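You operate a simulated robot arm through the tools that you are given. There is no shell and no other tool. Be economical: measure what you need, move in short steps, check, and stop when the job is done.

You run a simulated robot arm. Do the job below in one go: nothing can be reset, and whatever is moved stays where it is left.

TASK
Stop the fan, set its pole to mark 3 and restart it at MID.
Fine: height knob tight again.

It is judged by the outcome, as a careful person would: the job done as asked, and still so three seconds after it is handed in. It fails if anything else is knocked over, pushed out of place, dropped, spilled or broken.

THE ROBOT
A 7-joint arm with a two-finger parallel gripper, fixed in place. Base frame: the origin is at the foot of the arm, x ahead of it, y to its left, z up. Readings come in mm, rad, newtons and seconds.
With the tool pointing down near the work surface it reaches from about 100 to 860 mm from the base axis. Its first joint turns from -2.007 to 2.007 rad. Payload 3.91 kg.
The tool frame sits at the grasp point between the pads (the TCP): z along the fingers, y along the line on which they close. The tips reach 30 mm beyond it. Largest opening 110 mm; finger width 20, thickness 10; the body of the gripper, 48 by 112 mm, starts 55 mm behind the TCP.
Orientation is that of the tool frame in the base frame, as [roll, pitch, yaw] about the fixed x, y, z axes, in that order (R = Rz(yaw) Ry(pitch) Rx(roll)). With the fingers straight down and closing along the base's y, the tool's x points along the base's -x, its y along +y and its z along -z.

THE INTERFACE
- The arm moves only by the tool move_arm. Its argument "rows" is a list of rows, each an object of numbers (a shift or turn left out is 0, a gripper value left out holds the last): "tx", "ty", "tz": the shift along the tool's x, y, z in units of 250 mm (1.0 is 250 mm); "ax", "ay", "az": the turn, a rotation vector about the tool's x, y, z in units of 120 degrees (1.0 is 120 degrees); "grip": the opening, from 0 (shut) to 1 (fully open). In form: [{"tx": .., "ty": .., "tz": .., "ax": .., "ay": .., "az": .., "grip": ..}, ...]. A call has 1 to 10 rows; each row is the pose to reach, as a shift and turn from the pose commanded when the call began, along the tool's axes at that moment. A call with a number of a shift or a turn outside -1 to 1 is refused whole. Rows are played at 5 a second. More than 50 mm and 0.15 rad between two rows, or a gripper value outside its range, and nothing of the call is played. A pose out of reach is approached as far as the arm can. The call stops where the force on the tool passes 90 N (or 10 N more than at its start, if that is more) or the arm is blocked; 0.2 s more then pass. Each finger travels about 153 mm/s and halts on what it meets, pressing with about 32 N; the grip force reading is that of the motor and also rises with nothing between the fingers. The clock runs only during rows and for 0.2 s after the last one: add rows that repeat a pose to give the fingers time. The reply holds the time, the measured pose of the TCP, the force on the tool along the base axes, the opening and the grip force, in the units named above and with some noise.
- Cameras (640 x 400 px; columns grow to the right, rows downward): "scene" is fixed at [49.5, 500, 1358.1]; the picture's right is [-0.56, -0.83, 0.00], its down [-0.38, 0.25, -0.89] and it looks along [0.74, -0.50, -0.46] (base axes); focal length 341 px, centre (320, 200). "wrist" rides on the gripper at [72, 17, -103] in the tool frame; the picture's right is [-0.23, 0.97, 0.00], its down [-0.76, -0.18, -0.62] and it looks along [-0.61, -0.14, 0.78] (tool axes); focal length 222 px, centre (320, 200).
- capture(camera): a new picture of that camera. The clock stands still meanwhile.
- move_column(by): slides the trunk up (or, below 0, down) by that many mm; the arm rides with it, the base frame stays. It gives what a move gives, with no picture.
- locate(camera, pixels): there is no depth. For up to 12 entries [column, row, z] of the newest picture of that camera ("zoom" is the newest enlarged one), the place [x, y] in the base frame at which the ray of that pixel passes the height z, good to about 2 mm. The clock stands still meanwhile.
- enlarge(camera, box): a new picture of the part [left, top, right, bottom] of that camera's present view, enlarged. The clock stands still meanwhile.
- hand_in(): hands the job in; it is judged then, once.

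Keep the steps short. Do not move on a guess: measure, check each grasp and each placing, and mend mistakes. In all there are 80 turns and 54 pictures (those below and enlarged ones count). Leave the gripper open and the arm clear of the work at the hand-in unless told otherwise, and finish with a single line.

The tools are called as a command line: name --argument value ..., lists and objects as JSON in quotes. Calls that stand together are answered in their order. move_arm: Moves the arm, as the interface text tells. Its arguments: {"type":"object","properties":{"rows":{"type":"array","items":{"type":"object","properties":{"tx":{"type":"number"},"ty":{"type":"number"},"tz":{"type":"number"},"ax":{"type":"number"},"ay":{"type":"number"},"az":{"type":"number"},"grip":{"type":"number"}}}}},"required":["rows"]} The other tools are called the same way: move_column (by) slides the trunk up or down; capture (camera) takes a picture; locate (camera, pixels) gives the place at which the rays of pixels pass given heights; enlarge (camera, box) takes an enlarged picture of a part of a camera's view; hand_in () hands the job in.

At the start:

```text
time_s: 0.0
ee_pos: [478.8, 53.7, 1224.4]
tool_rot: [3.141, 0.0, 3.141]
wrist_force: [-0.5, -0.6, 0.7]
finger_gap: 110.2
grip_force: 0.0
trunk travel left (down, up): [-725.0, 265.0]
```

scene: 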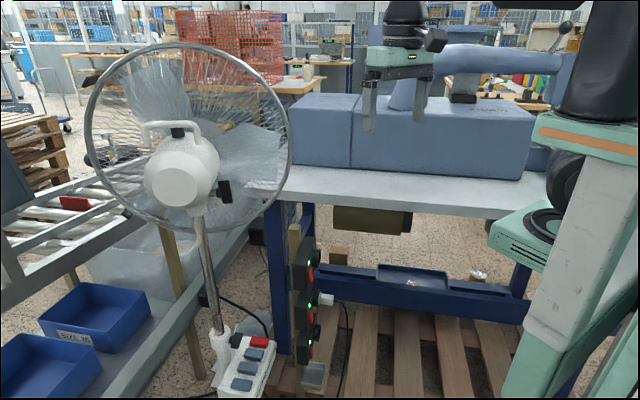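
wrist: 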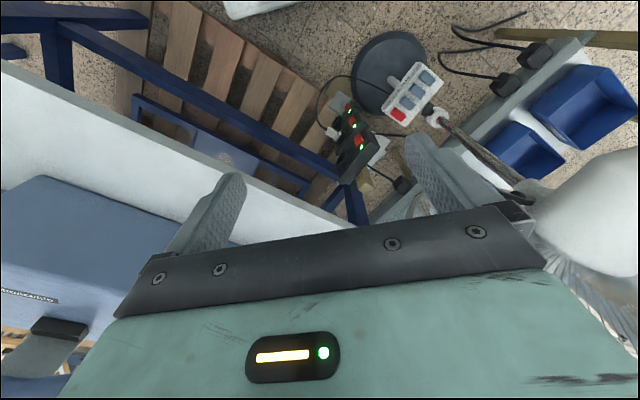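

I see a pedestal fan at the left, with a button panel near (250,365) holding one red and three grey-blue keys. I'll enlarge the panel and pole, and then the fan head.

enlarge --camera "scene" --box '[180, 300, 340, 400]'

enlarge --camera "scene" --box '[130, 100, 290, 200]'

enlarge --camera "wrist" --box '[320, 20, 560, 200]'

```text
4.00 times, centred on (260, 350) of scene
```

zoom: 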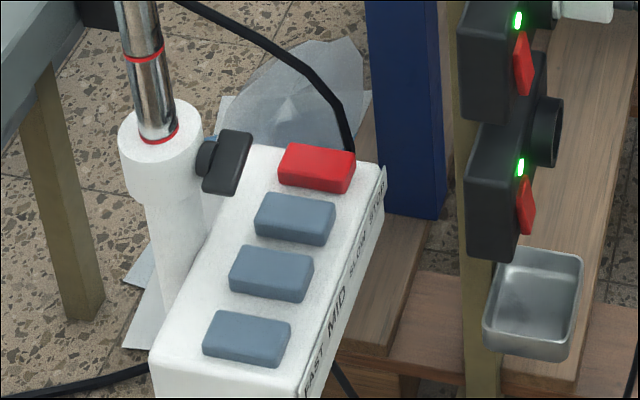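

```text
4.00 times, centred on (210, 150) of scene
```

zoom: 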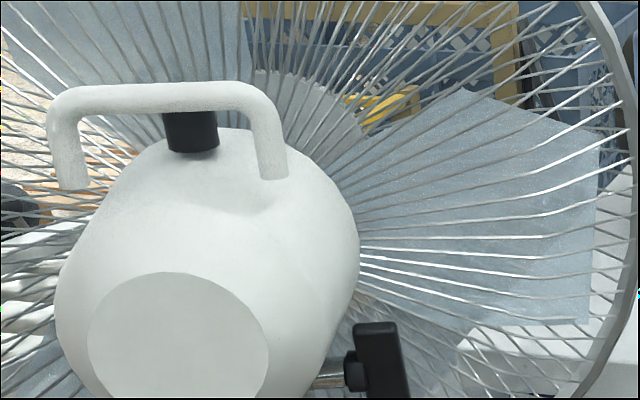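

```text
2.22 times, centred on (440, 110) of wrist
```

zoom: 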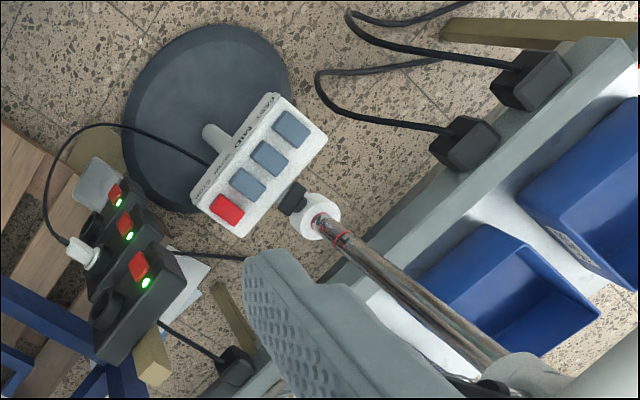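

I see red rings on the pole, and the panel reads STOP, SLOW, MID, FAST. I'll look along the whole pole for the marks and their numbers.

enlarge --camera "scene" --box '[170, 200, 250, 260]'

enlarge --camera "scene" --box '[180, 260, 276, 340]'

locate --camera "scene" --pixels '[[259, 342, 400], [259, 342, 500], [259, 342, 600], [259, 342, 700], [219, 334, 400], [219, 334, 500], [219, 334, 600], [219, 334, 700], [197, 215, 900], [197, 215, 1000], [197, 215, 1100]]'

locate --camera "wrist" --pixels '[[398, 115, 400], [398, 115, 500], [398, 115, 600], [398, 115, 700], [439, 118, 400], [439, 118, 500], [439, 118, 600], [439, 118, 700]]'

```text
6.67 times, centred on (210, 230) of scene
```

zoom: 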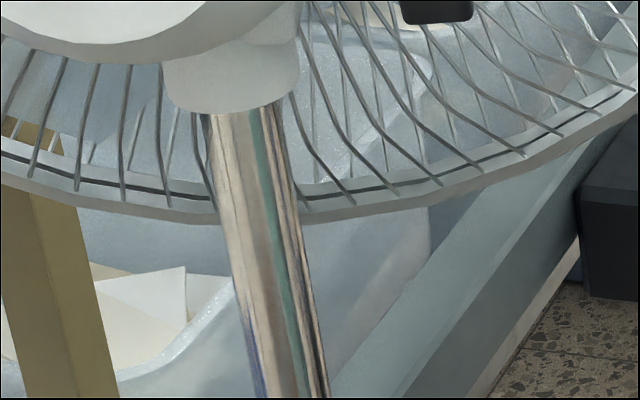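

```text
5.00 times, centred on (228, 300) of scene
```

zoom: 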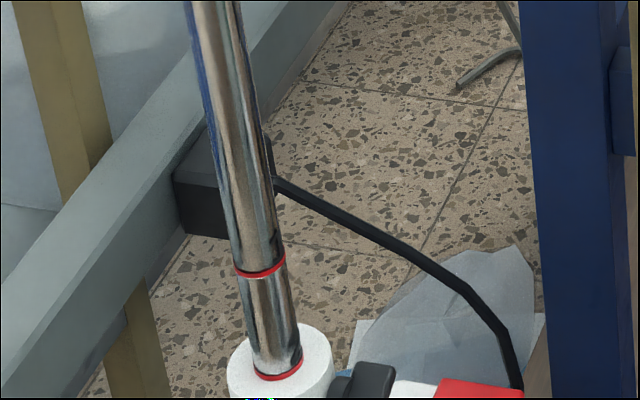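

```text
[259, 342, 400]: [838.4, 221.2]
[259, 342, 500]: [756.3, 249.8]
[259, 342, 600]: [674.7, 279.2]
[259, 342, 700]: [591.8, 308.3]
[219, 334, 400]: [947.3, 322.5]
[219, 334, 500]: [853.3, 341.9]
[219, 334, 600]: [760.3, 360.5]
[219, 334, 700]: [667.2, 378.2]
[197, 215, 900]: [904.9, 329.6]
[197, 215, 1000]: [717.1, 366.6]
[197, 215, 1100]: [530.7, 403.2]
```

```text
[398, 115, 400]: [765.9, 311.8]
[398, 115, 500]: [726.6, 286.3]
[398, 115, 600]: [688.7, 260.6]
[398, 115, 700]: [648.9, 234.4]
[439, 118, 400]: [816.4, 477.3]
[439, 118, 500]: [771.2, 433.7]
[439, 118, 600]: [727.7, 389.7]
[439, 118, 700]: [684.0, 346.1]
```

The pole is bare except for two red rings, one at the collar mouth and one above it. I'll measure the buttons, the rings, the table edge and the knob before moving.

locate --camera "scene" --pixels '[[215.5, 314, 680], [215.5, 314, 700], [215.5, 314, 720], [253, 355, 560], [248, 368, 560], [242, 384, 560], [236, 340, 620], [236, 340, 640], [285, 200, 577], [285, 200, 750], [520, 216, 577], [520, 216, 750]]'

locate --camera "wrist" --pixels '[[413, 88, 560], [405, 102, 560], [429, 66, 560], [421, 79, 560], [444, 111, 680], [444, 111, 700], [444, 111, 720], [120, 120, 577], [120, 120, 750], [340, 205, 577], [430, 94, 620], [430, 94, 600]]'

capture --camera "wrist"

```text
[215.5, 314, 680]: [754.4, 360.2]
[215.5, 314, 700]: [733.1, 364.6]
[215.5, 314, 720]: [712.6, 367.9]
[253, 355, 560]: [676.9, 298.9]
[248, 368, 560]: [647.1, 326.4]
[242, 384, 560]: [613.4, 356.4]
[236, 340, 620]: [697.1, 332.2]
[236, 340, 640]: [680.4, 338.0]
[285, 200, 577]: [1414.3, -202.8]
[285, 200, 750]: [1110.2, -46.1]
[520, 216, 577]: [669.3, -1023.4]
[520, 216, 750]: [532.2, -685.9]
```

```text
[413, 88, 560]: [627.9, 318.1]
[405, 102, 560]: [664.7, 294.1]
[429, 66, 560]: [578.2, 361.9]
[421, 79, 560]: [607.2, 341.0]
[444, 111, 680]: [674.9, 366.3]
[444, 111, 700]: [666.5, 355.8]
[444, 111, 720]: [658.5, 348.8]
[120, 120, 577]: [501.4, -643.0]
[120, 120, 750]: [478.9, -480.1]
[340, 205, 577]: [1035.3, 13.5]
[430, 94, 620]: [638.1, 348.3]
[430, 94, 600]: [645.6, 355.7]
```

```text
46 pictures are left
```

wrist: 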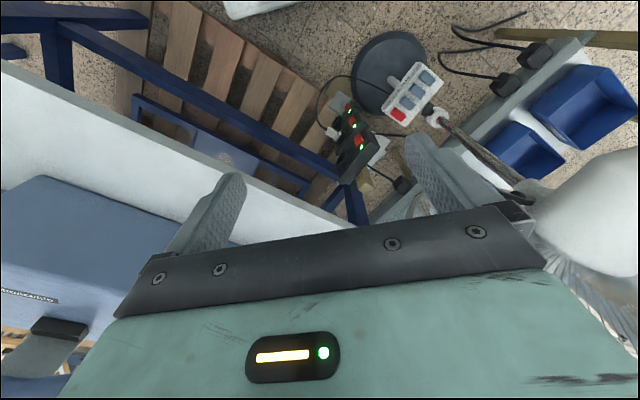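

The buttons are near z≈560 (STOP at about (706,269)) and the pole is near (710,368). The table edge is well off to the right. Next I'll lower the trunk so the arm comes in below the fan guard, then look.

move_column --by -400

capture --camera "wrist"

capture --camera "scene"

```text
time_s: 3.8
ee_pos: [478.8, 53.1, 824.1]
tool_rot: [-3.141, 0.0, -3.14]
wrist_force: [-0.1, 1.0, -0.2]
finger_gap: 110.0
grip_force: 0.1
trunk travel left (down, up): [-325.0, 665.0]
```

```text
45 pictures are left
```

wrist: 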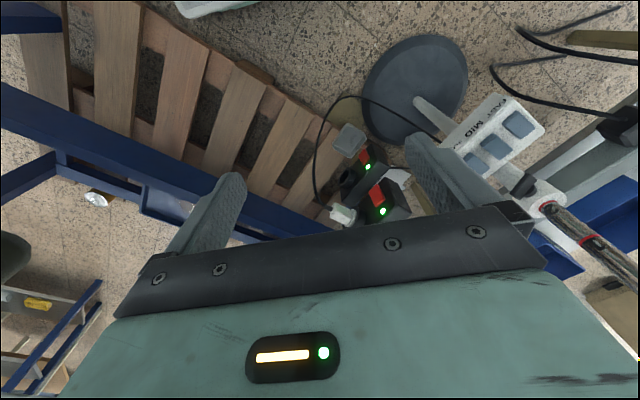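

```text
44 pictures are left
```

scene: 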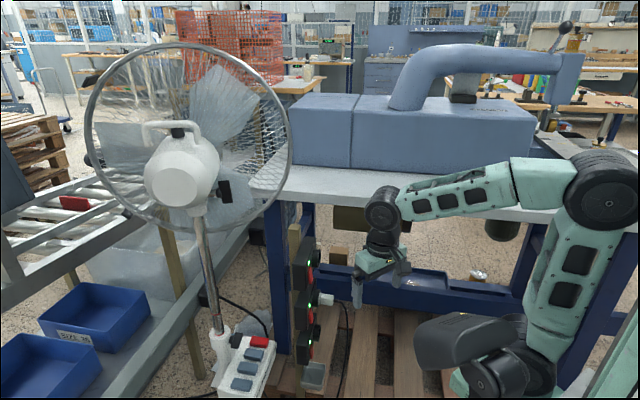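

The lowered arm is clear and the blades are still turning. Next I'll close the fingers and move towards the panel in small steps to about (560,200,800).

move_arm --rows '[{"tx": -0.08, "ty": 0.147, "tz": 0.024, "grip": 0}, {"tx": -0.162, "ty": 0.294, "tz": 0.048, "grip": 0}, {"tx": -0.243, "ty": 0.441, "tz": 0.072, "grip": 0}, {"tx": -0.324, "ty": 0.588, "tz": 0.096, "grip": 0}]'

capture --camera "wrist"

```text
time_s: 4.8
ee_pos: [559.0, 200.9, 801.5]
tool_rot: [3.142, -0.001, 3.141]
wrist_force: [0.0, 0.4, 0.9]
finger_gap: 0.0
grip_force: 31.6
trunk travel left (down, up): [-325.0, 665.0]
```

```text
43 pictures are left
```

wrist: 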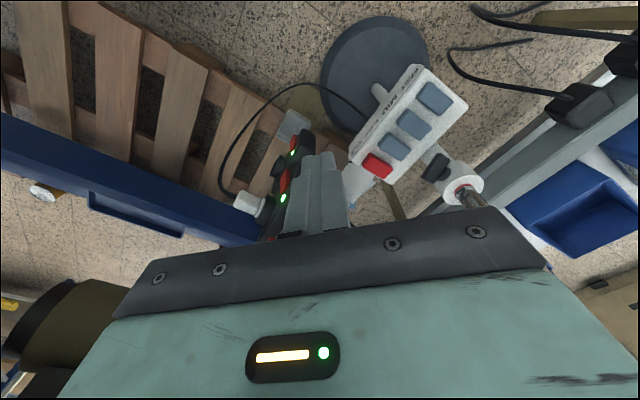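

Now the panel is clear: STOP (377,166), SLOW (393,146), MID (414,124), FAST (435,97), knob (437,166) and collar (463,188). I'll enlarge it and measure.

enlarge --camera "wrist" --box '[340, 50, 500, 210]'

locate --camera "wrist" --pixels '[[377, 166, 540], [377, 166, 560], [377, 166, 580], [414, 124, 540], [414, 124, 560], [414, 124, 580], [463, 188, 630], [463, 188, 650], [463, 188, 670], [437, 166, 600], [437, 166, 620], [437, 166, 640]]'

locate --camera "scene" --pixels '[[259, 342, 540], [259, 342, 560], [259, 342, 580], [248, 368, 540], [248, 368, 560], [248, 368, 580], [219, 333, 630], [219, 333, 650], [219, 333, 670], [236, 340, 600], [236, 340, 620], [236, 340, 640]]'

```text
2.50 times, centred on (420, 130) of wrist
```

zoom: 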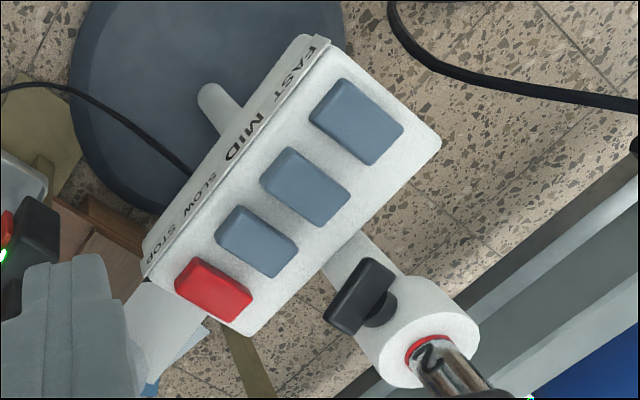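

```text
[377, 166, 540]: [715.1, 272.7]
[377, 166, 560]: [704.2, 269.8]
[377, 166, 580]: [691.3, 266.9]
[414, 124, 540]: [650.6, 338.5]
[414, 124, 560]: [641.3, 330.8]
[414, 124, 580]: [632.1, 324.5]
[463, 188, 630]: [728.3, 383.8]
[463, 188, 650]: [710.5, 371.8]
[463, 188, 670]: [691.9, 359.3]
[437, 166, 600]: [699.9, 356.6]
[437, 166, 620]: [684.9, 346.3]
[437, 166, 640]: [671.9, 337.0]
```

```text
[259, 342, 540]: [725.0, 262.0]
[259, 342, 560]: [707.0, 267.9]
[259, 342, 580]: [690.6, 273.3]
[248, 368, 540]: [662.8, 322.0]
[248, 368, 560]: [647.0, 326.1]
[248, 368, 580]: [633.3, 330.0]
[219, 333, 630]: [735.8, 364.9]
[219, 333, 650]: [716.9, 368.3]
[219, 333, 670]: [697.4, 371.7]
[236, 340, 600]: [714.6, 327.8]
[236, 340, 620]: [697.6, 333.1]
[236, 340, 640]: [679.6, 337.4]
```

STOP is at about (702,269,563), MID at about (638,328,572) and the knob at about (675,337,640). I'll go above STOP, leaning the gripper 24° away from the knob, and check before pressing.

move_arm --rows '[{"tx": -0.095, "ty": 0.043, "tz": 0.05, "ax": -0.033}, {"tx": -0.19, "ty": 0.087, "tz": 0.12, "ax": -0.067}, {"tx": -0.286, "ty": 0.13, "tz": 0.24, "ax": -0.1}, {"tx": -0.381, "ty": 0.173, "tz": 0.36, "ax": -0.133}, {"tx": -0.477, "ty": 0.217, "tz": 0.48, "ax": -0.167}, {"tx": -0.572, "ty": 0.26, "tz": 0.6, "ax": -0.2}, {"tx": -0.572, "ty": 0.26, "tz": 0.6, "ax": -0.2}]'

capture --camera "wrist"

capture --camera "scene"

```text
time_s: 6.4
ee_pos: [702.8, 271.3, 653.1]
tool_rot: [2.715, 0.008, -3.138]
wrist_force: [-0.4, 0.2, 0.1]
finger_gap: 0.1
grip_force: 32.1
trunk travel left (down, up): [-325.0, 665.0]
```

```text
41 pictures are left
```

wrist: 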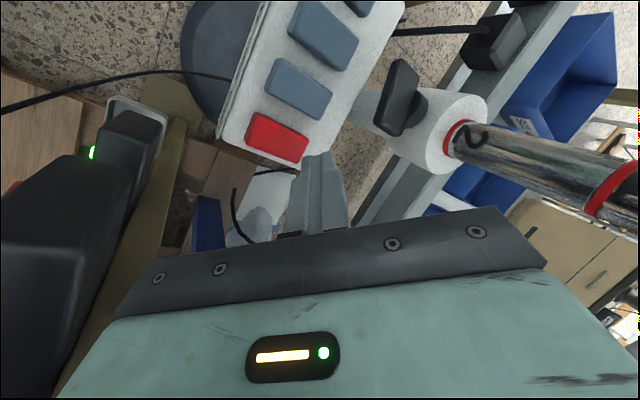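

```text
40 pictures are left
```

scene: 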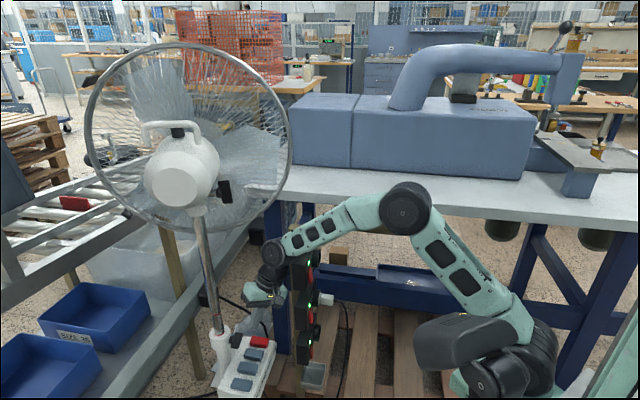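

I see "2" written near the ring at the collar. I'll read the ring numbers and check the clearance between the gripper and the black power strips.

enlarge --camera "wrist" --box '[420, 90, 640, 230]'

enlarge --camera "scene" --box '[200, 230, 360, 400]'

locate --camera "wrist" --pixels '[[276, 138, 560], [276, 138, 567], [163, 125, 600], [163, 125, 650], [163, 125, 700], [95, 152, 600], [95, 152, 650], [95, 152, 700]]'

locate --camera "scene" --pixels '[[311, 306, 600], [311, 306, 650], [311, 306, 700], [298, 297, 600], [298, 297, 650], [298, 297, 700]]'

```text
2.86 times, centred on (530, 160) of wrist
```

zoom: 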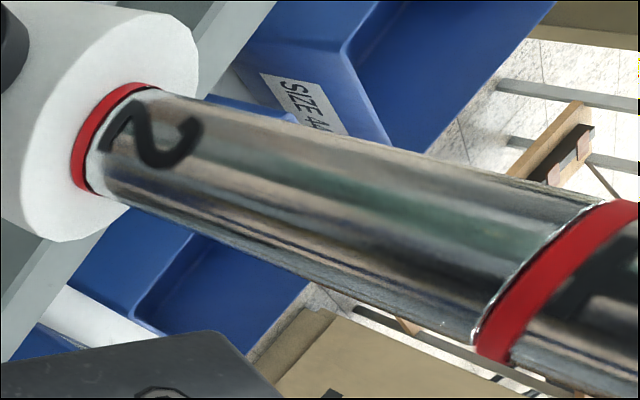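

```text
2.35 times, centred on (280, 315) of scene
```

zoom: 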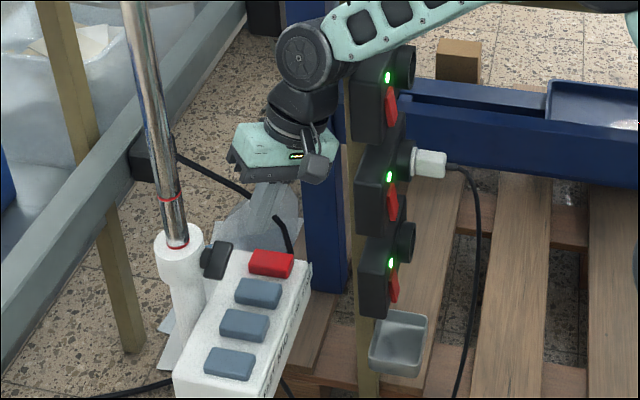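

```text
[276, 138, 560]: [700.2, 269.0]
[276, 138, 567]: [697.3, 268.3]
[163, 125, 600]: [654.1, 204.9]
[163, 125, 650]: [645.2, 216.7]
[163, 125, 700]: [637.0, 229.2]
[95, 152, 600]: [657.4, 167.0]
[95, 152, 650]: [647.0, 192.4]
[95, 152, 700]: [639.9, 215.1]
```

```text
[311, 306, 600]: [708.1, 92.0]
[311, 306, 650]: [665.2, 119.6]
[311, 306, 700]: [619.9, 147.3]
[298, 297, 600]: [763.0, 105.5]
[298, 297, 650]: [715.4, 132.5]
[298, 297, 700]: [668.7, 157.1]
```

The ring at the collar is mark 2. The upper ring's number isn't readable yet. I'll triangulate the nearby power strip before going down.

locate --camera "scene" --pixels '[[310, 337, 450], [310, 337, 550], [310, 337, 650], [310, 305, 450], [310, 305, 550], [309, 263, 650], [309, 263, 750]]'

locate --camera "wrist" --pixels '[[91, 152, 450], [91, 152, 500], [91, 152, 550], [91, 152, 600], [91, 152, 650], [10, 190, 600], [10, 190, 650]]'

```text
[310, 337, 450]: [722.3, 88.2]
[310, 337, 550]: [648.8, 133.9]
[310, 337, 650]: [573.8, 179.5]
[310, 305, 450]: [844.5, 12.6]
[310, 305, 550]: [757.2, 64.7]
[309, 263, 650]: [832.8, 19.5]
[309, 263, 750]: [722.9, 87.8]
```

```text
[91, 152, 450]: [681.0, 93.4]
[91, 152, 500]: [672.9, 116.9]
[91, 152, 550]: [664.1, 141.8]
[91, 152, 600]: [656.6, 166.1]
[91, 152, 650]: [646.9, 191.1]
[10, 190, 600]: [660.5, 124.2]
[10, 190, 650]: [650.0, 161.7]
```

The strip column is near (660–690, 100–140) and rises beside the forearm. I'll remove the lean and yaw the gripper instead, after raising 60 mm first, so that the forearm, knob and pole are all clear.

move_arm --rows '[{"ty": 0.049, "tz": -0.11}, {"ty": 0.098, "tz": -0.219}, {"ty": 0.098, "tz": -0.219, "ax": 0.067}, {"ty": 0.098, "tz": -0.219, "ax": 0.133}, {"ty": 0.098, "tz": -0.219, "ax": 0.2}]'

move_arm --rows '[{"az": 0.065}, {"az": 0.13}, {"az": 0.195}, {"az": 0.25}, {"az": 0.25}]'

capture --camera "wrist"

capture --camera "scene"

```text
time_s: 7.6
ee_pos: [703.2, 264.1, 710.4]
tool_rot: [-3.138, 0.001, 3.141]
wrist_force: [-0.1, -1.1, -0.1]
finger_gap: 0.4
grip_force: 32.0
trunk travel left (down, up): [-325.0, 665.0]
```

```text
time_s: 8.8
ee_pos: [702.7, 265.7, 711.5]
tool_rot: [3.141, 0.001, 2.617]
wrist_force: [0.1, -0.1, 0.4]
finger_gap: 0.0
grip_force: 32.0
trunk travel left (down, up): [-325.0, 665.0]
```

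```text
37 pictures are left
```

wrist: 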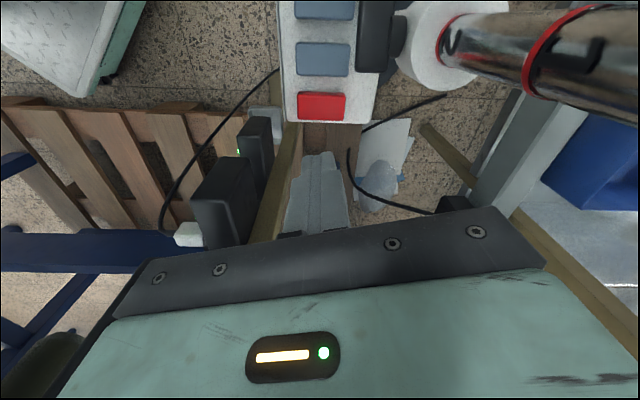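

```text
36 pictures are left
```

scene: 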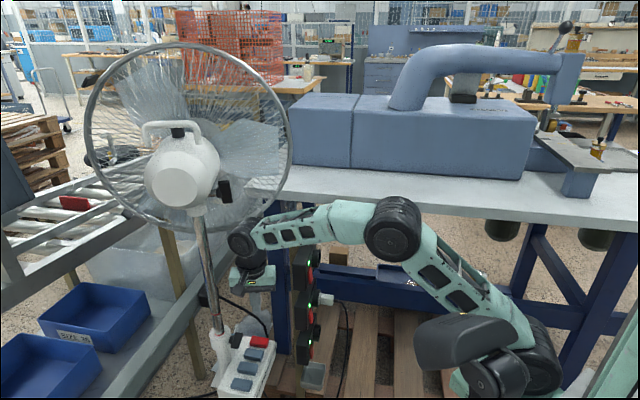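

The digit above the upper ring looks like a plain stroke. I'll read it close up and re-measure STOP (321,105).

enlarge --camera "wrist" --box '[380, 0, 640, 160]'

locate --camera "wrist" --pixels '[[321, 105, 560], [321, 105, 566], [324, 59, 566], [340, 120, 560]]'

```text
2.46 times, centred on (510, 80) of wrist
```

zoom: 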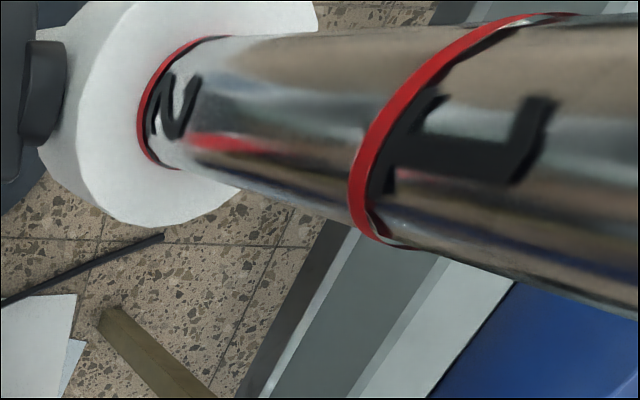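

```text
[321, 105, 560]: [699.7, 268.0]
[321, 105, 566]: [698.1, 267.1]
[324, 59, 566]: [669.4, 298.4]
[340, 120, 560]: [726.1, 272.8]
```

The upper ring reads "1", so mark 3 is below the collar and the pole must go up about one ring spacing. Now I'll go straight down over STOP, with the tips stopping around z≈572.

move_arm --rows '[{"tx": 0.013, "tz": 0.15}, {"tx": 0.013, "tz": 0.3}, {"tx": 0.013, "tz": 0.4}, {"tx": 0.013, "tz": 0.438}, {"tx": 0.013, "tz": 0.438}]'

enlarge --camera "scene" --box '[200, 230, 360, 400]'

```text
time_s: 10.0
ee_pos: [700.0, 268.0, 598.8]
tool_rot: [-3.141, 0.0, 2.617]
wrist_force: [-0.5, -0.4, 0.9]
finger_gap: 0.1
grip_force: 32.2
trunk travel left (down, up): [-325.0, 665.0]
```

```text
2.35 times, centred on (280, 315) of scene
```

zoom: 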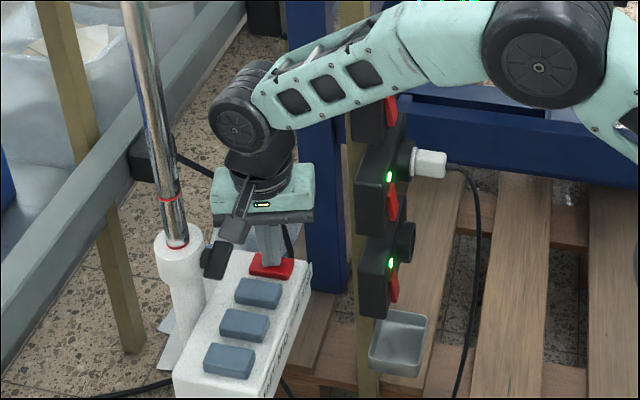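

The fingertips are right over the red key with no contact yet. I'll press down in 2 mm steps and watch the force.

move_arm --rows '[{"tz": 0.008}, {"tz": 0.016}, {"tz": 0.024}, {"tz": 0.032}, {"tz": 0.04}]'

```text
time_s: 11.2
ee_pos: [699.4, 267.5, 594.1]
tool_rot: [3.136, 0.002, 2.617]
wrist_force: [-5.5, 3.6, 32.2]
finger_gap: 0.2
grip_force: 31.9
trunk travel left (down, up): [-325.0, 665.0]
```

I read 32 N at z 594 with the tip still, so the key should be at its stop. I'll back off 80 mm and look at the key and blades.

move_arm --rows '[{"tz": -0.1}, {"tz": -0.2}, {"tz": -0.36}, {"tz": -0.36}, {"tz": -0.36}, {"tz": -0.36}]'

capture --camera "scene"

capture --camera "wrist"

```text
time_s: 12.6
ee_pos: [698.2, 269.0, 679.2]
tool_rot: [3.14, -0.001, 2.619]
wrist_force: [0.0, -0.1, 0.4]
finger_gap: 0.2
grip_force: 31.4
trunk travel left (down, up): [-325.0, 665.0]
```

```text
33 pictures are left
```

scene: 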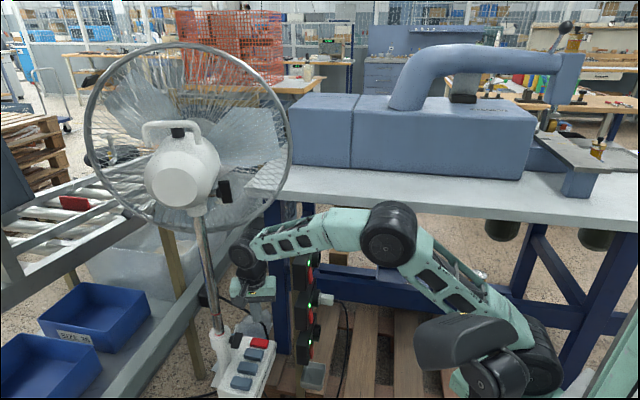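

```text
32 pictures are left
```

wrist: 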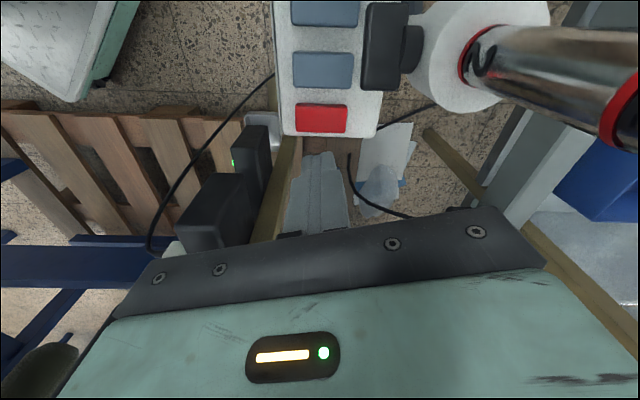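

I'll enlarge the knob from the scene, and look at the blades again to see if they still turn.

enlarge --camera "scene" --box '[205, 315, 269, 355]'

enlarge --camera "wrist" --box '[270, 0, 430, 140]'

locate --camera "wrist" --pixels '[[368, 4, 650], [405, 4, 650], [363, 88, 650], [396, 90, 650], [405, 30, 640], [405, 70, 640]]'

```text
10.00 times, centred on (237, 335) of scene
```

zoom: 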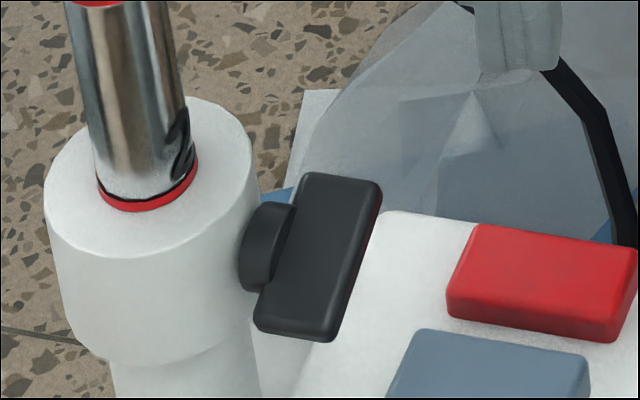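

```text
2.86 times, centred on (350, 70) of wrist
```

zoom: 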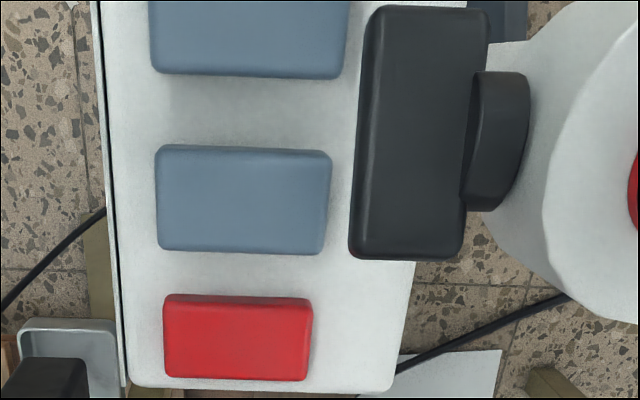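

```text
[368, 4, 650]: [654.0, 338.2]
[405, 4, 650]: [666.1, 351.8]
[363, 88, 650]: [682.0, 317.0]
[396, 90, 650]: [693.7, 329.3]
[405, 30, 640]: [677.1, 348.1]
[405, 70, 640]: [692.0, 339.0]
```

The red key is seated lower than the others. The knob's wing is a horizontal bar about 35 mm long, centred near (675,337,~640), with its axis along (0.70,0.71,0). I'll back away to open space at about (600,260,740) and then turn the tool horizontal, facing the knob.

move_arm --rows '[{"tx": 0.06, "ty": -0.03, "tz": -0.15}, {"tx": 0.15, "ty": -0.1, "tz": -0.244, "az": 0.03}, {"tx": 0.24, "ty": -0.17, "tz": -0.244, "az": 0.06}, {"tx": 0.322, "ty": -0.227, "tz": -0.244, "az": 0.125}, {"tx": 0.322, "ty": -0.227, "tz": -0.244, "az": 0.125}]'

move_arm --rows '[{"ax": -0.07}, {"ax": -0.14}, {"ax": -0.21}, {"ax": -0.28}, {"ax": -0.35}, {"ax": -0.42}, {"ax": -0.42}]'

```text
time_s: 13.8
ee_pos: [600.7, 259.5, 741.8]
tool_rot: [-3.141, -0.001, 2.354]
wrist_force: [-0.1, 0.5, -0.3]
finger_gap: 0.0
grip_force: 31.3
trunk travel left (down, up): [-325.0, 665.0]
```

```text
time_s: 15.4
ee_pos: [600.9, 257.1, 742.4]
tool_rot: [2.26, 0.0, 2.356]
wrist_force: [-0.2, 0.1, -0.9]
finger_gap: 0.0
grip_force: 31.6
trunk travel left (down, up): [-325.0, 665.0]
```

The tool is tilted by 50° and tracking well. I'll finish the turn to horizontal and then look.

move_arm --rows '[{"ax": -0.07}, {"ax": -0.14}, {"ax": -0.21}, {"ax": -0.27}, {"ax": -0.33}, {"ax": -0.33}]'

capture --camera "scene"

capture --camera "wrist"

```text
time_s: 16.8
ee_pos: [601.7, 257.2, 741.1]
tool_rot: [1.571, -0.001, 2.356]
wrist_force: [0.2, 0.0, 0.5]
finger_gap: 0.0
grip_force: 31.8
trunk travel left (down, up): [-325.0, 665.0]
```

```text
29 pictures are left
```

scene: 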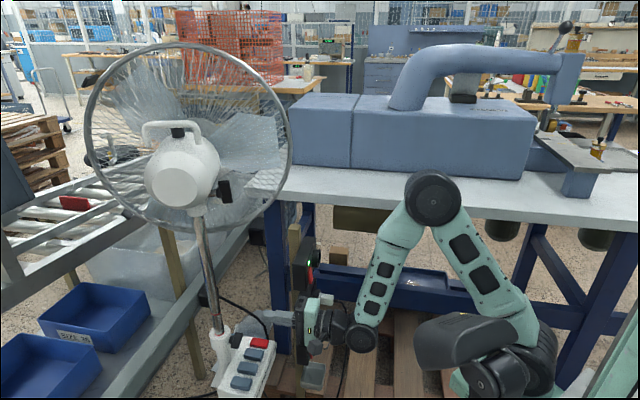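

```text
28 pictures are left
```

wrist: 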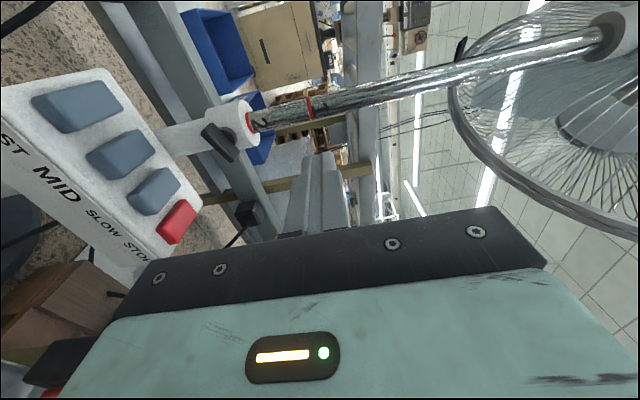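

The blades show no blur now. From here the wing is at about (220,143). I'll enlarge it and measure its ends at their height.

enlarge --camera "wrist" --box '[170, 80, 330, 180]'

locate --camera "wrist" --pixels '[[220, 143, 630], [220, 143, 635], [220, 143, 640], [220, 143, 645], [249, 123, 650], [309, 106, 720]]'

```text
4.00 times, centred on (250, 130) of wrist
```

zoom: 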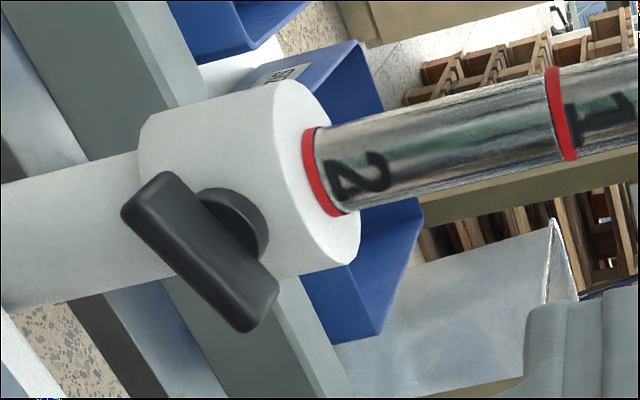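

```text
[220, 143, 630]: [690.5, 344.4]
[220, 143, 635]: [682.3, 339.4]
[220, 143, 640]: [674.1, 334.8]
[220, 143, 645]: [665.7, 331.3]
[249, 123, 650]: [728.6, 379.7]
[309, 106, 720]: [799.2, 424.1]
```

I compute the wing centre at about (675,337,643), tilted around 8° with its right end up. I'll line up in front of it, tips about 50 mm short, with the fingers opened to 45 mm, and check.

move_arm --rows '[{"tx": 0.008, "ty": -0.13, "grip": 0.4}, {"tx": 0.018, "ty": -0.264, "tz": 0.04, "az": -0.03}, {"tx": 0.018, "ty": -0.396, "tz": 0.08, "az": -0.067}, {"tx": 0.018, "ty": -0.396, "tz": 0.08, "az": -0.067}]'

capture --camera "wrist"

enlarge --camera "scene" --box '[200, 290, 360, 400]'

```text
time_s: 17.8
ee_pos: [612.4, 274.9, 642.1]
tool_rot: [1.57, 0.142, 2.357]
wrist_force: [-0.5, 0.2, 0.1]
finger_gap: 44.1
grip_force: 0.0
trunk travel left (down, up): [-325.0, 665.0]
```

```text
26 pictures are left
```

wrist: 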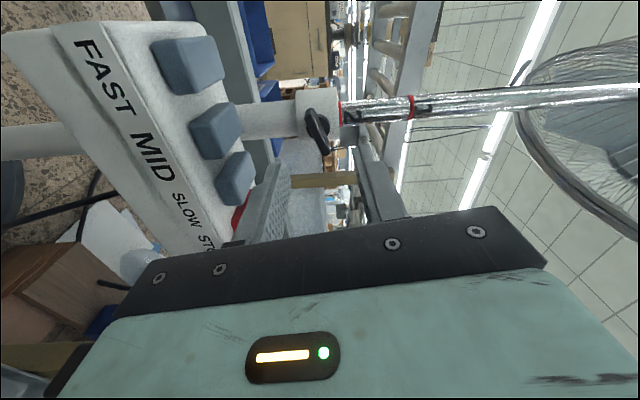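

```text
3.64 times, centred on (280, 345) of scene
```

zoom: 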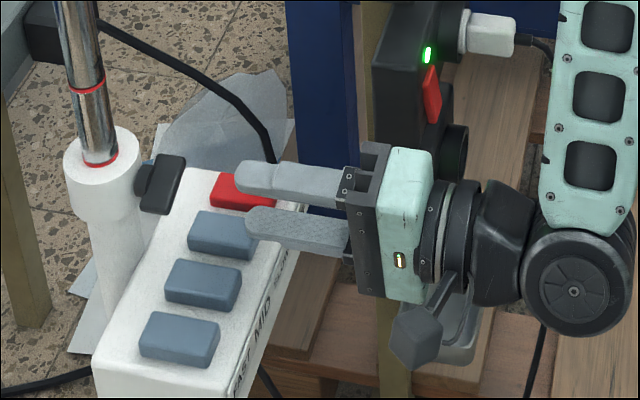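

The fingers straddle the wing's height. I'll enlarge the wing from the wrist for exact alignment.

enlarge --camera "wrist" --box '[240, 70, 400, 220]'

```text
2.67 times, centred on (320, 145) of wrist
```

zoom: 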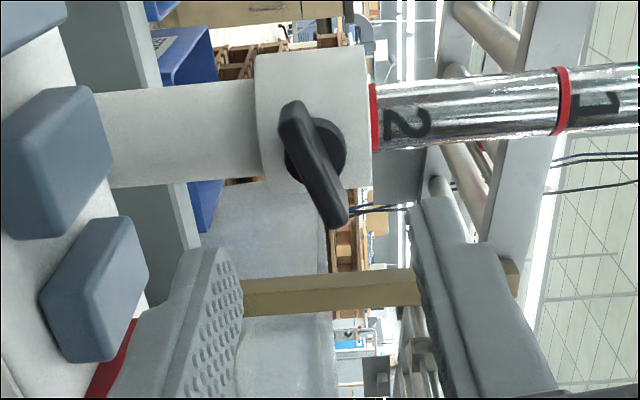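

The alignment is within about 2 mm, and the wing is tilted another ~8° relative to the tool. I'll turn to match, advance 63 mm with the fingers open, then close gently on the wing.

move_arm --rows '[{"tx": 0.006, "az": -0.067}, {"tx": 0.006, "tz": 0.08, "az": -0.067}, {"tx": 0.006, "tz": 0.17, "az": -0.067}, {"tx": 0.006, "tz": 0.252, "az": -0.067}, {"tx": 0.006, "tz": 0.252, "az": -0.067}]'

enlarge --camera "scene" --box '[200, 290, 360, 400]'

enlarge --camera "wrist" --box '[220, 70, 420, 220]'

```text
time_s: 19.0
ee_pos: [655.7, 320.7, 642.6]
tool_rot: [1.571, 0.28, 2.356]
wrist_force: [0.2, 0.3, -1.2]
finger_gap: 44.2
grip_force: 0.0
trunk travel left (down, up): [-325.0, 665.0]
```

```text
3.64 times, centred on (280, 345) of scene
```

zoom: 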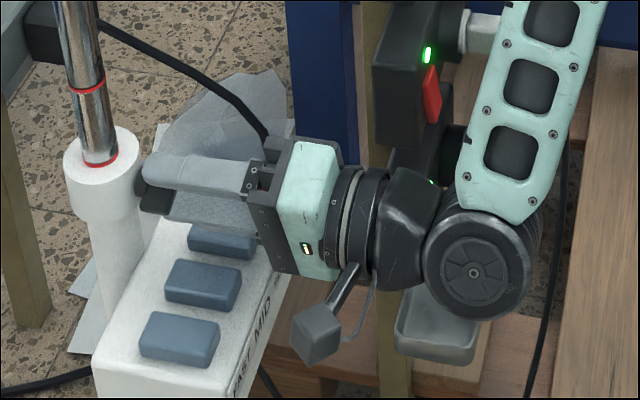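

```text
2.67 times, centred on (320, 145) of wrist
```

zoom: 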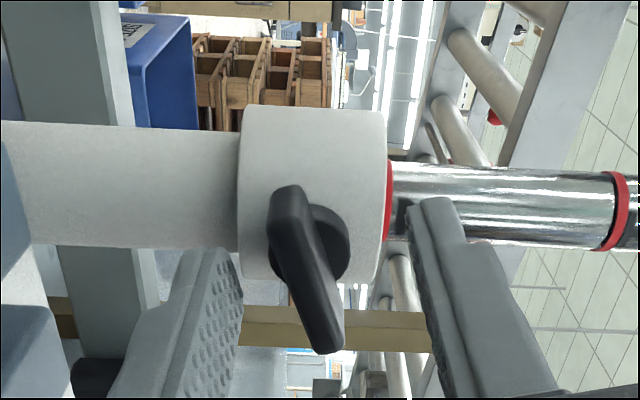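

The wing is between the pads. I'll close on it.

move_arm --rows '[{"grip": 0.2}, {"grip": 0}, {"grip": 0}, {"grip": 0}]'

enlarge --camera "wrist" --box '[220, 70, 420, 220]'

```text
time_s: 20.0
ee_pos: [655.2, 320.3, 639.2]
tool_rot: [1.579, 0.28, 2.357]
wrist_force: [5.1, -2.0, -28.9]
finger_gap: 9.8
grip_force: 44.7
trunk travel left (down, up): [-325.0, 665.0]
```

```text
2.67 times, centred on (320, 145) of wrist
```

zoom: 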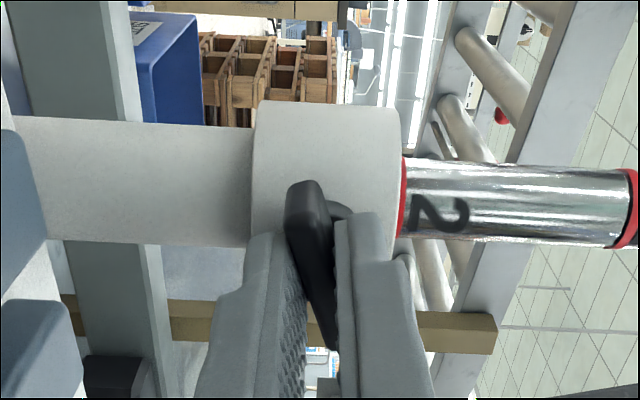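

I've gripped a 9.8 mm thick wing. The −29 N vertical force means I'm about 4 mm too high, so I'll ease down and read the force before turning.

move_arm --rows '[{"ty": -0.008, "grip": 0}, {"ty": -0.014, "grip": 0}, {"ty": -0.014, "grip": 0}]'

```text
time_s: 20.8
ee_pos: [656.2, 319.6, 638.5]
tool_rot: [1.569, 0.28, 2.357]
wrist_force: [-2.3, -9.5, -11.9]
finger_gap: 9.8
grip_force: 45.0
trunk travel left (down, up): [-325.0, 665.0]
```

The force has dropped. Now I'll turn counter-clockwise as seen from the front (negative about tool z), 32° in small rows.

move_arm --rows '[{"ty": -0.004, "az": -0.067, "grip": 0}, {"ty": -0.005, "az": -0.133, "grip": 0}, {"ty": -0.005, "az": -0.2, "grip": 0}, {"ty": -0.005, "az": -0.267, "grip": 0}, {"ty": -0.005, "az": -0.267, "grip": 0}]'

enlarge --camera "wrist" --box '[220, 70, 420, 220]'

```text
time_s: 22.0
ee_pos: [656.9, 320.3, 638.1]
tool_rot: [1.572, 0.844, 2.357]
wrist_force: [-4.5, -3.0, -14.0]
finger_gap: 8.9
grip_force: 45.0
trunk travel left (down, up): [-325.0, 665.0]
```

```text
2.67 times, centred on (320, 145) of wrist
```

zoom: 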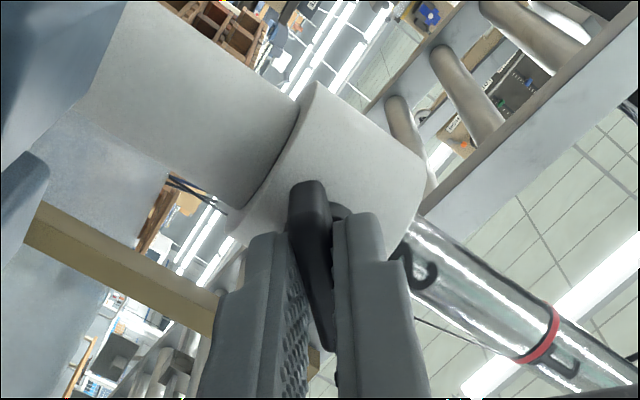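

The wing turned with the gripper and the pole hasn't moved. I'll keep turning another 40°.

move_arm --rows '[{"az": -0.067, "grip": 0}, {"az": -0.133, "grip": 0}, {"az": -0.2, "grip": 0}, {"az": -0.267, "grip": 0}, {"az": -0.333, "grip": 0}, {"az": -0.333, "grip": 0}]'

enlarge --camera "scene" --box '[180, 280, 340, 400]'

```text
time_s: 23.4
ee_pos: [657.5, 319.0, 637.1]
tool_rot: [1.641, 1.541, 2.422]
wrist_force: [11.2, -5.0, -20.1]
finger_gap: 8.9
grip_force: 44.8
trunk travel left (down, up): [-325.0, 665.0]
```

```text
3.33 times, centred on (260, 340) of scene
```

zoom: 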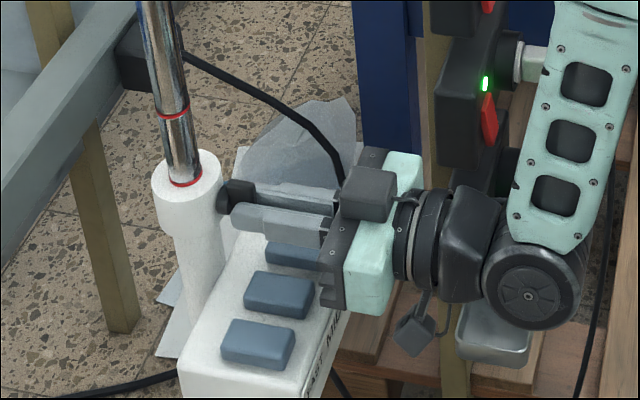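

That's 72° of turn so far, still following, and the pole is holding by itself. I'll turn a further 24° and watch for a stop.

move_arm --rows '[{"ty": 0, "az": -0.067, "grip": 0}, {"az": -0.133, "grip": 0}, {"az": -0.2, "grip": 0}, {"az": -0.2, "grip": 0}]'

enlarge --camera "wrist" --box '[220, 70, 420, 220]'

```text
time_s: 24.4
ee_pos: [658.8, 318.9, 638.4]
tool_rot: [-1.567, 1.183, -0.785]
wrist_force: [13.6, -16.6, -5.8]
finger_gap: 16.9
grip_force: 44.8
trunk travel left (down, up): [-325.0, 665.0]
```

```text
2.67 times, centred on (320, 145) of wrist
```

zoom: 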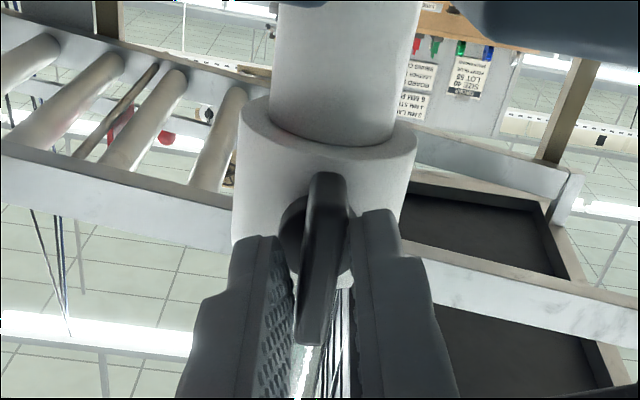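

The gap grew to 16.9 mm, so the knob has reached its stop and the wing slipped in the pads. It's fully loose. I'll turn back a little to relieve it, open, and back straight out.

move_arm --rows '[{"az": 0.06, "grip": 0}, {"az": 0.09, "grip": 0.4}, {"az": 0.09, "grip": 0.4}, {"az": 0.09, "tz": -0.16, "grip": 0.4}, {"az": 0.09, "tz": -0.34, "grip": 0.4}, {"az": 0.09, "tz": -0.34, "grip": 0.4}]'

capture --camera "scene"

```text
time_s: 25.8
ee_pos: [597.2, 260.6, 639.1]
tool_rot: [-1.572, 1.375, -0.785]
wrist_force: [-0.8, -1.2, -0.7]
finger_gap: 44.1
grip_force: 0.1
trunk travel left (down, up): [-325.0, 665.0]
```

```text
17 pictures are left
```

scene: 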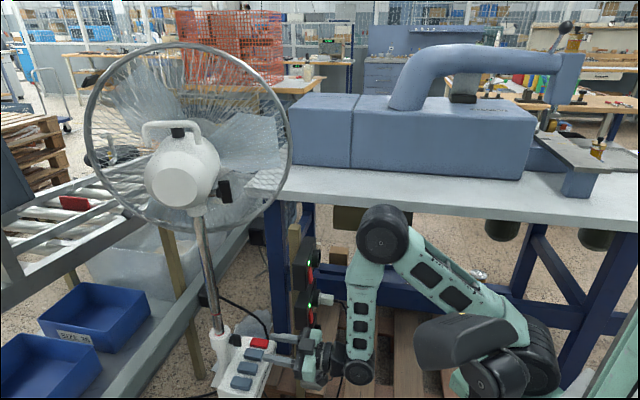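

The blades have stopped, since they're unchanged from the previous picture. The pole is still at mark 2 and holds itself. I'll raise the trunk 300 mm at this clear spot and square the tool up, to grip the pole below the head with the fingers closing horizontally.

move_column --by 300

move_arm --rows '[{"az": 0.05}, {"az": 0.0935}, {"az": 0.0935}]'

move_arm --rows '[{"ax": 0.07}, {"ax": 0.14}, {"ax": 0.208}, {"ax": 0.208}]'

capture --camera "wrist"

```text
time_s: 28.8
ee_pos: [598.0, 260.3, 939.6]
tool_rot: [-1.571, 1.374, -0.788]
wrist_force: [-0.3, -0.1, 0.5]
finger_gap: 43.9
grip_force: 0.0
trunk travel left (down, up): [-625.0, 365.0]
```

```text
time_s: 29.6
ee_pos: [598.2, 259.2, 939.5]
tool_rot: [0.985, 1.571, 1.767]
wrist_force: [-0.2, -0.7, -0.3]
finger_gap: 44.1
grip_force: 0.0
trunk travel left (down, up): [-625.0, 365.0]
```

```text
time_s: 30.6
ee_pos: [598.8, 261.2, 938.3]
tool_rot: [-1.34, 1.569, -0.99]
wrist_force: [-0.2, 0.7, 0.0]
finger_gap: 44.0
grip_force: 0.1
trunk travel left (down, up): [-625.0, 365.0]
```

```text
16 pictures are left
```

wrist: 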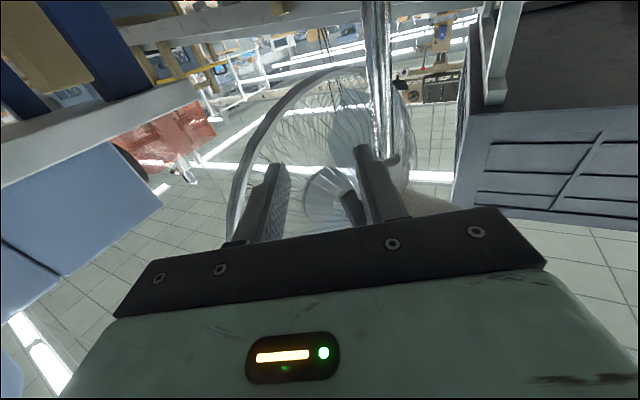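

The view checks out: the pole lies 64 mm to tool +y at about (712,370). I'll shift sideways to line up, opening to 60 mm, before advancing.

move_arm --rows '[{"ty": 0.085, "tz": 0.03, "grip": 0.55}, {"ty": 0.17, "tz": 0.07, "grip": 0.55}, {"ty": 0.255, "tz": 0.1, "grip": 0.55}, {"ty": 0.255, "tz": 0.1, "grip": 0.55}]'

capture --camera "wrist"

enlarge --camera "scene" --box '[100, 120, 420, 320]'

```text
time_s: 31.6
ee_pos: [598.5, 328.3, 939.7]
tool_rot: [-1.769, 1.569, -1.421]
wrist_force: [0.2, 0.3, 0.3]
finger_gap: 60.8
grip_force: 0.0
trunk travel left (down, up): [-625.0, 365.0]
```

```text
15 pictures are left
```

wrist: 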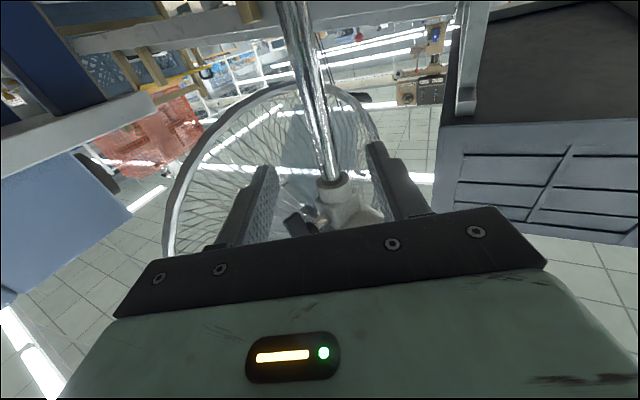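

```text
2.00 times, centred on (260, 220) of scene
```

zoom: 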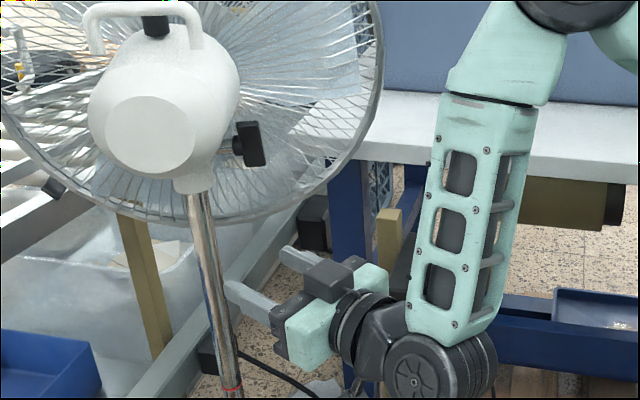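

The pole is centred between the fingers within about 2 mm, and the neck underside is near z≈1010. I'll rise 25 mm and advance 109 mm around the pole, without closing.

move_arm --rows '[{"tx": -0.1, "ty": -0.004, "tz": 0.05}, {"tx": -0.1, "ty": -0.004, "tz": 0.18}, {"tx": -0.1, "ty": -0.004, "tz": 0.31}, {"tx": -0.1, "ty": -0.004, "tz": 0.436}, {"tx": -0.1, "ty": -0.004, "tz": 0.436}]'

capture --camera "wrist"

```text
time_s: 32.6
ee_pos: [687.0, 366.6, 958.1]
tool_rot: [-3.034, 1.553, -2.675]
wrist_force: [-9.5, -1.3, -1.3]
finger_gap: 59.3
grip_force: 0.1
trunk travel left (down, up): [-625.0, 365.0]
stopped in row 5: the force on the tool passed its limit (the readings are from after the stop); the commanded pose is now the measured one
```

```text
13 pictures are left
```

wrist: 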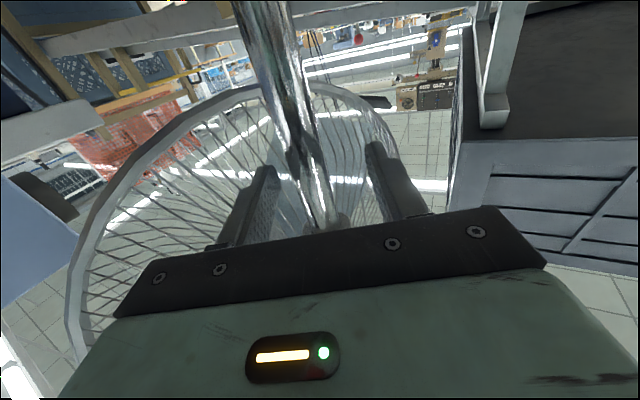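

The force limit stopped it about 14 mm short, so something touched. I'll look from the scene before doing anything.

enlarge --camera "scene" --box '[80, 30, 400, 240]'

locate --camera "wrist" --pixels '[[301, 120, 940], [301, 120, 960], [320, 200, 1000], [268, 20, 900]]'

```text
1.90 times, centred on (240, 135) of scene
```

zoom: 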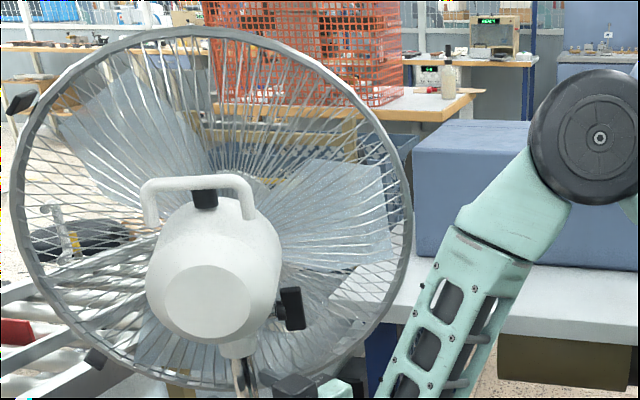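

```text
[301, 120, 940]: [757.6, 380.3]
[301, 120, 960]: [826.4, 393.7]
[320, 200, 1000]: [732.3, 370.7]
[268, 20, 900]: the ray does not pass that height
```

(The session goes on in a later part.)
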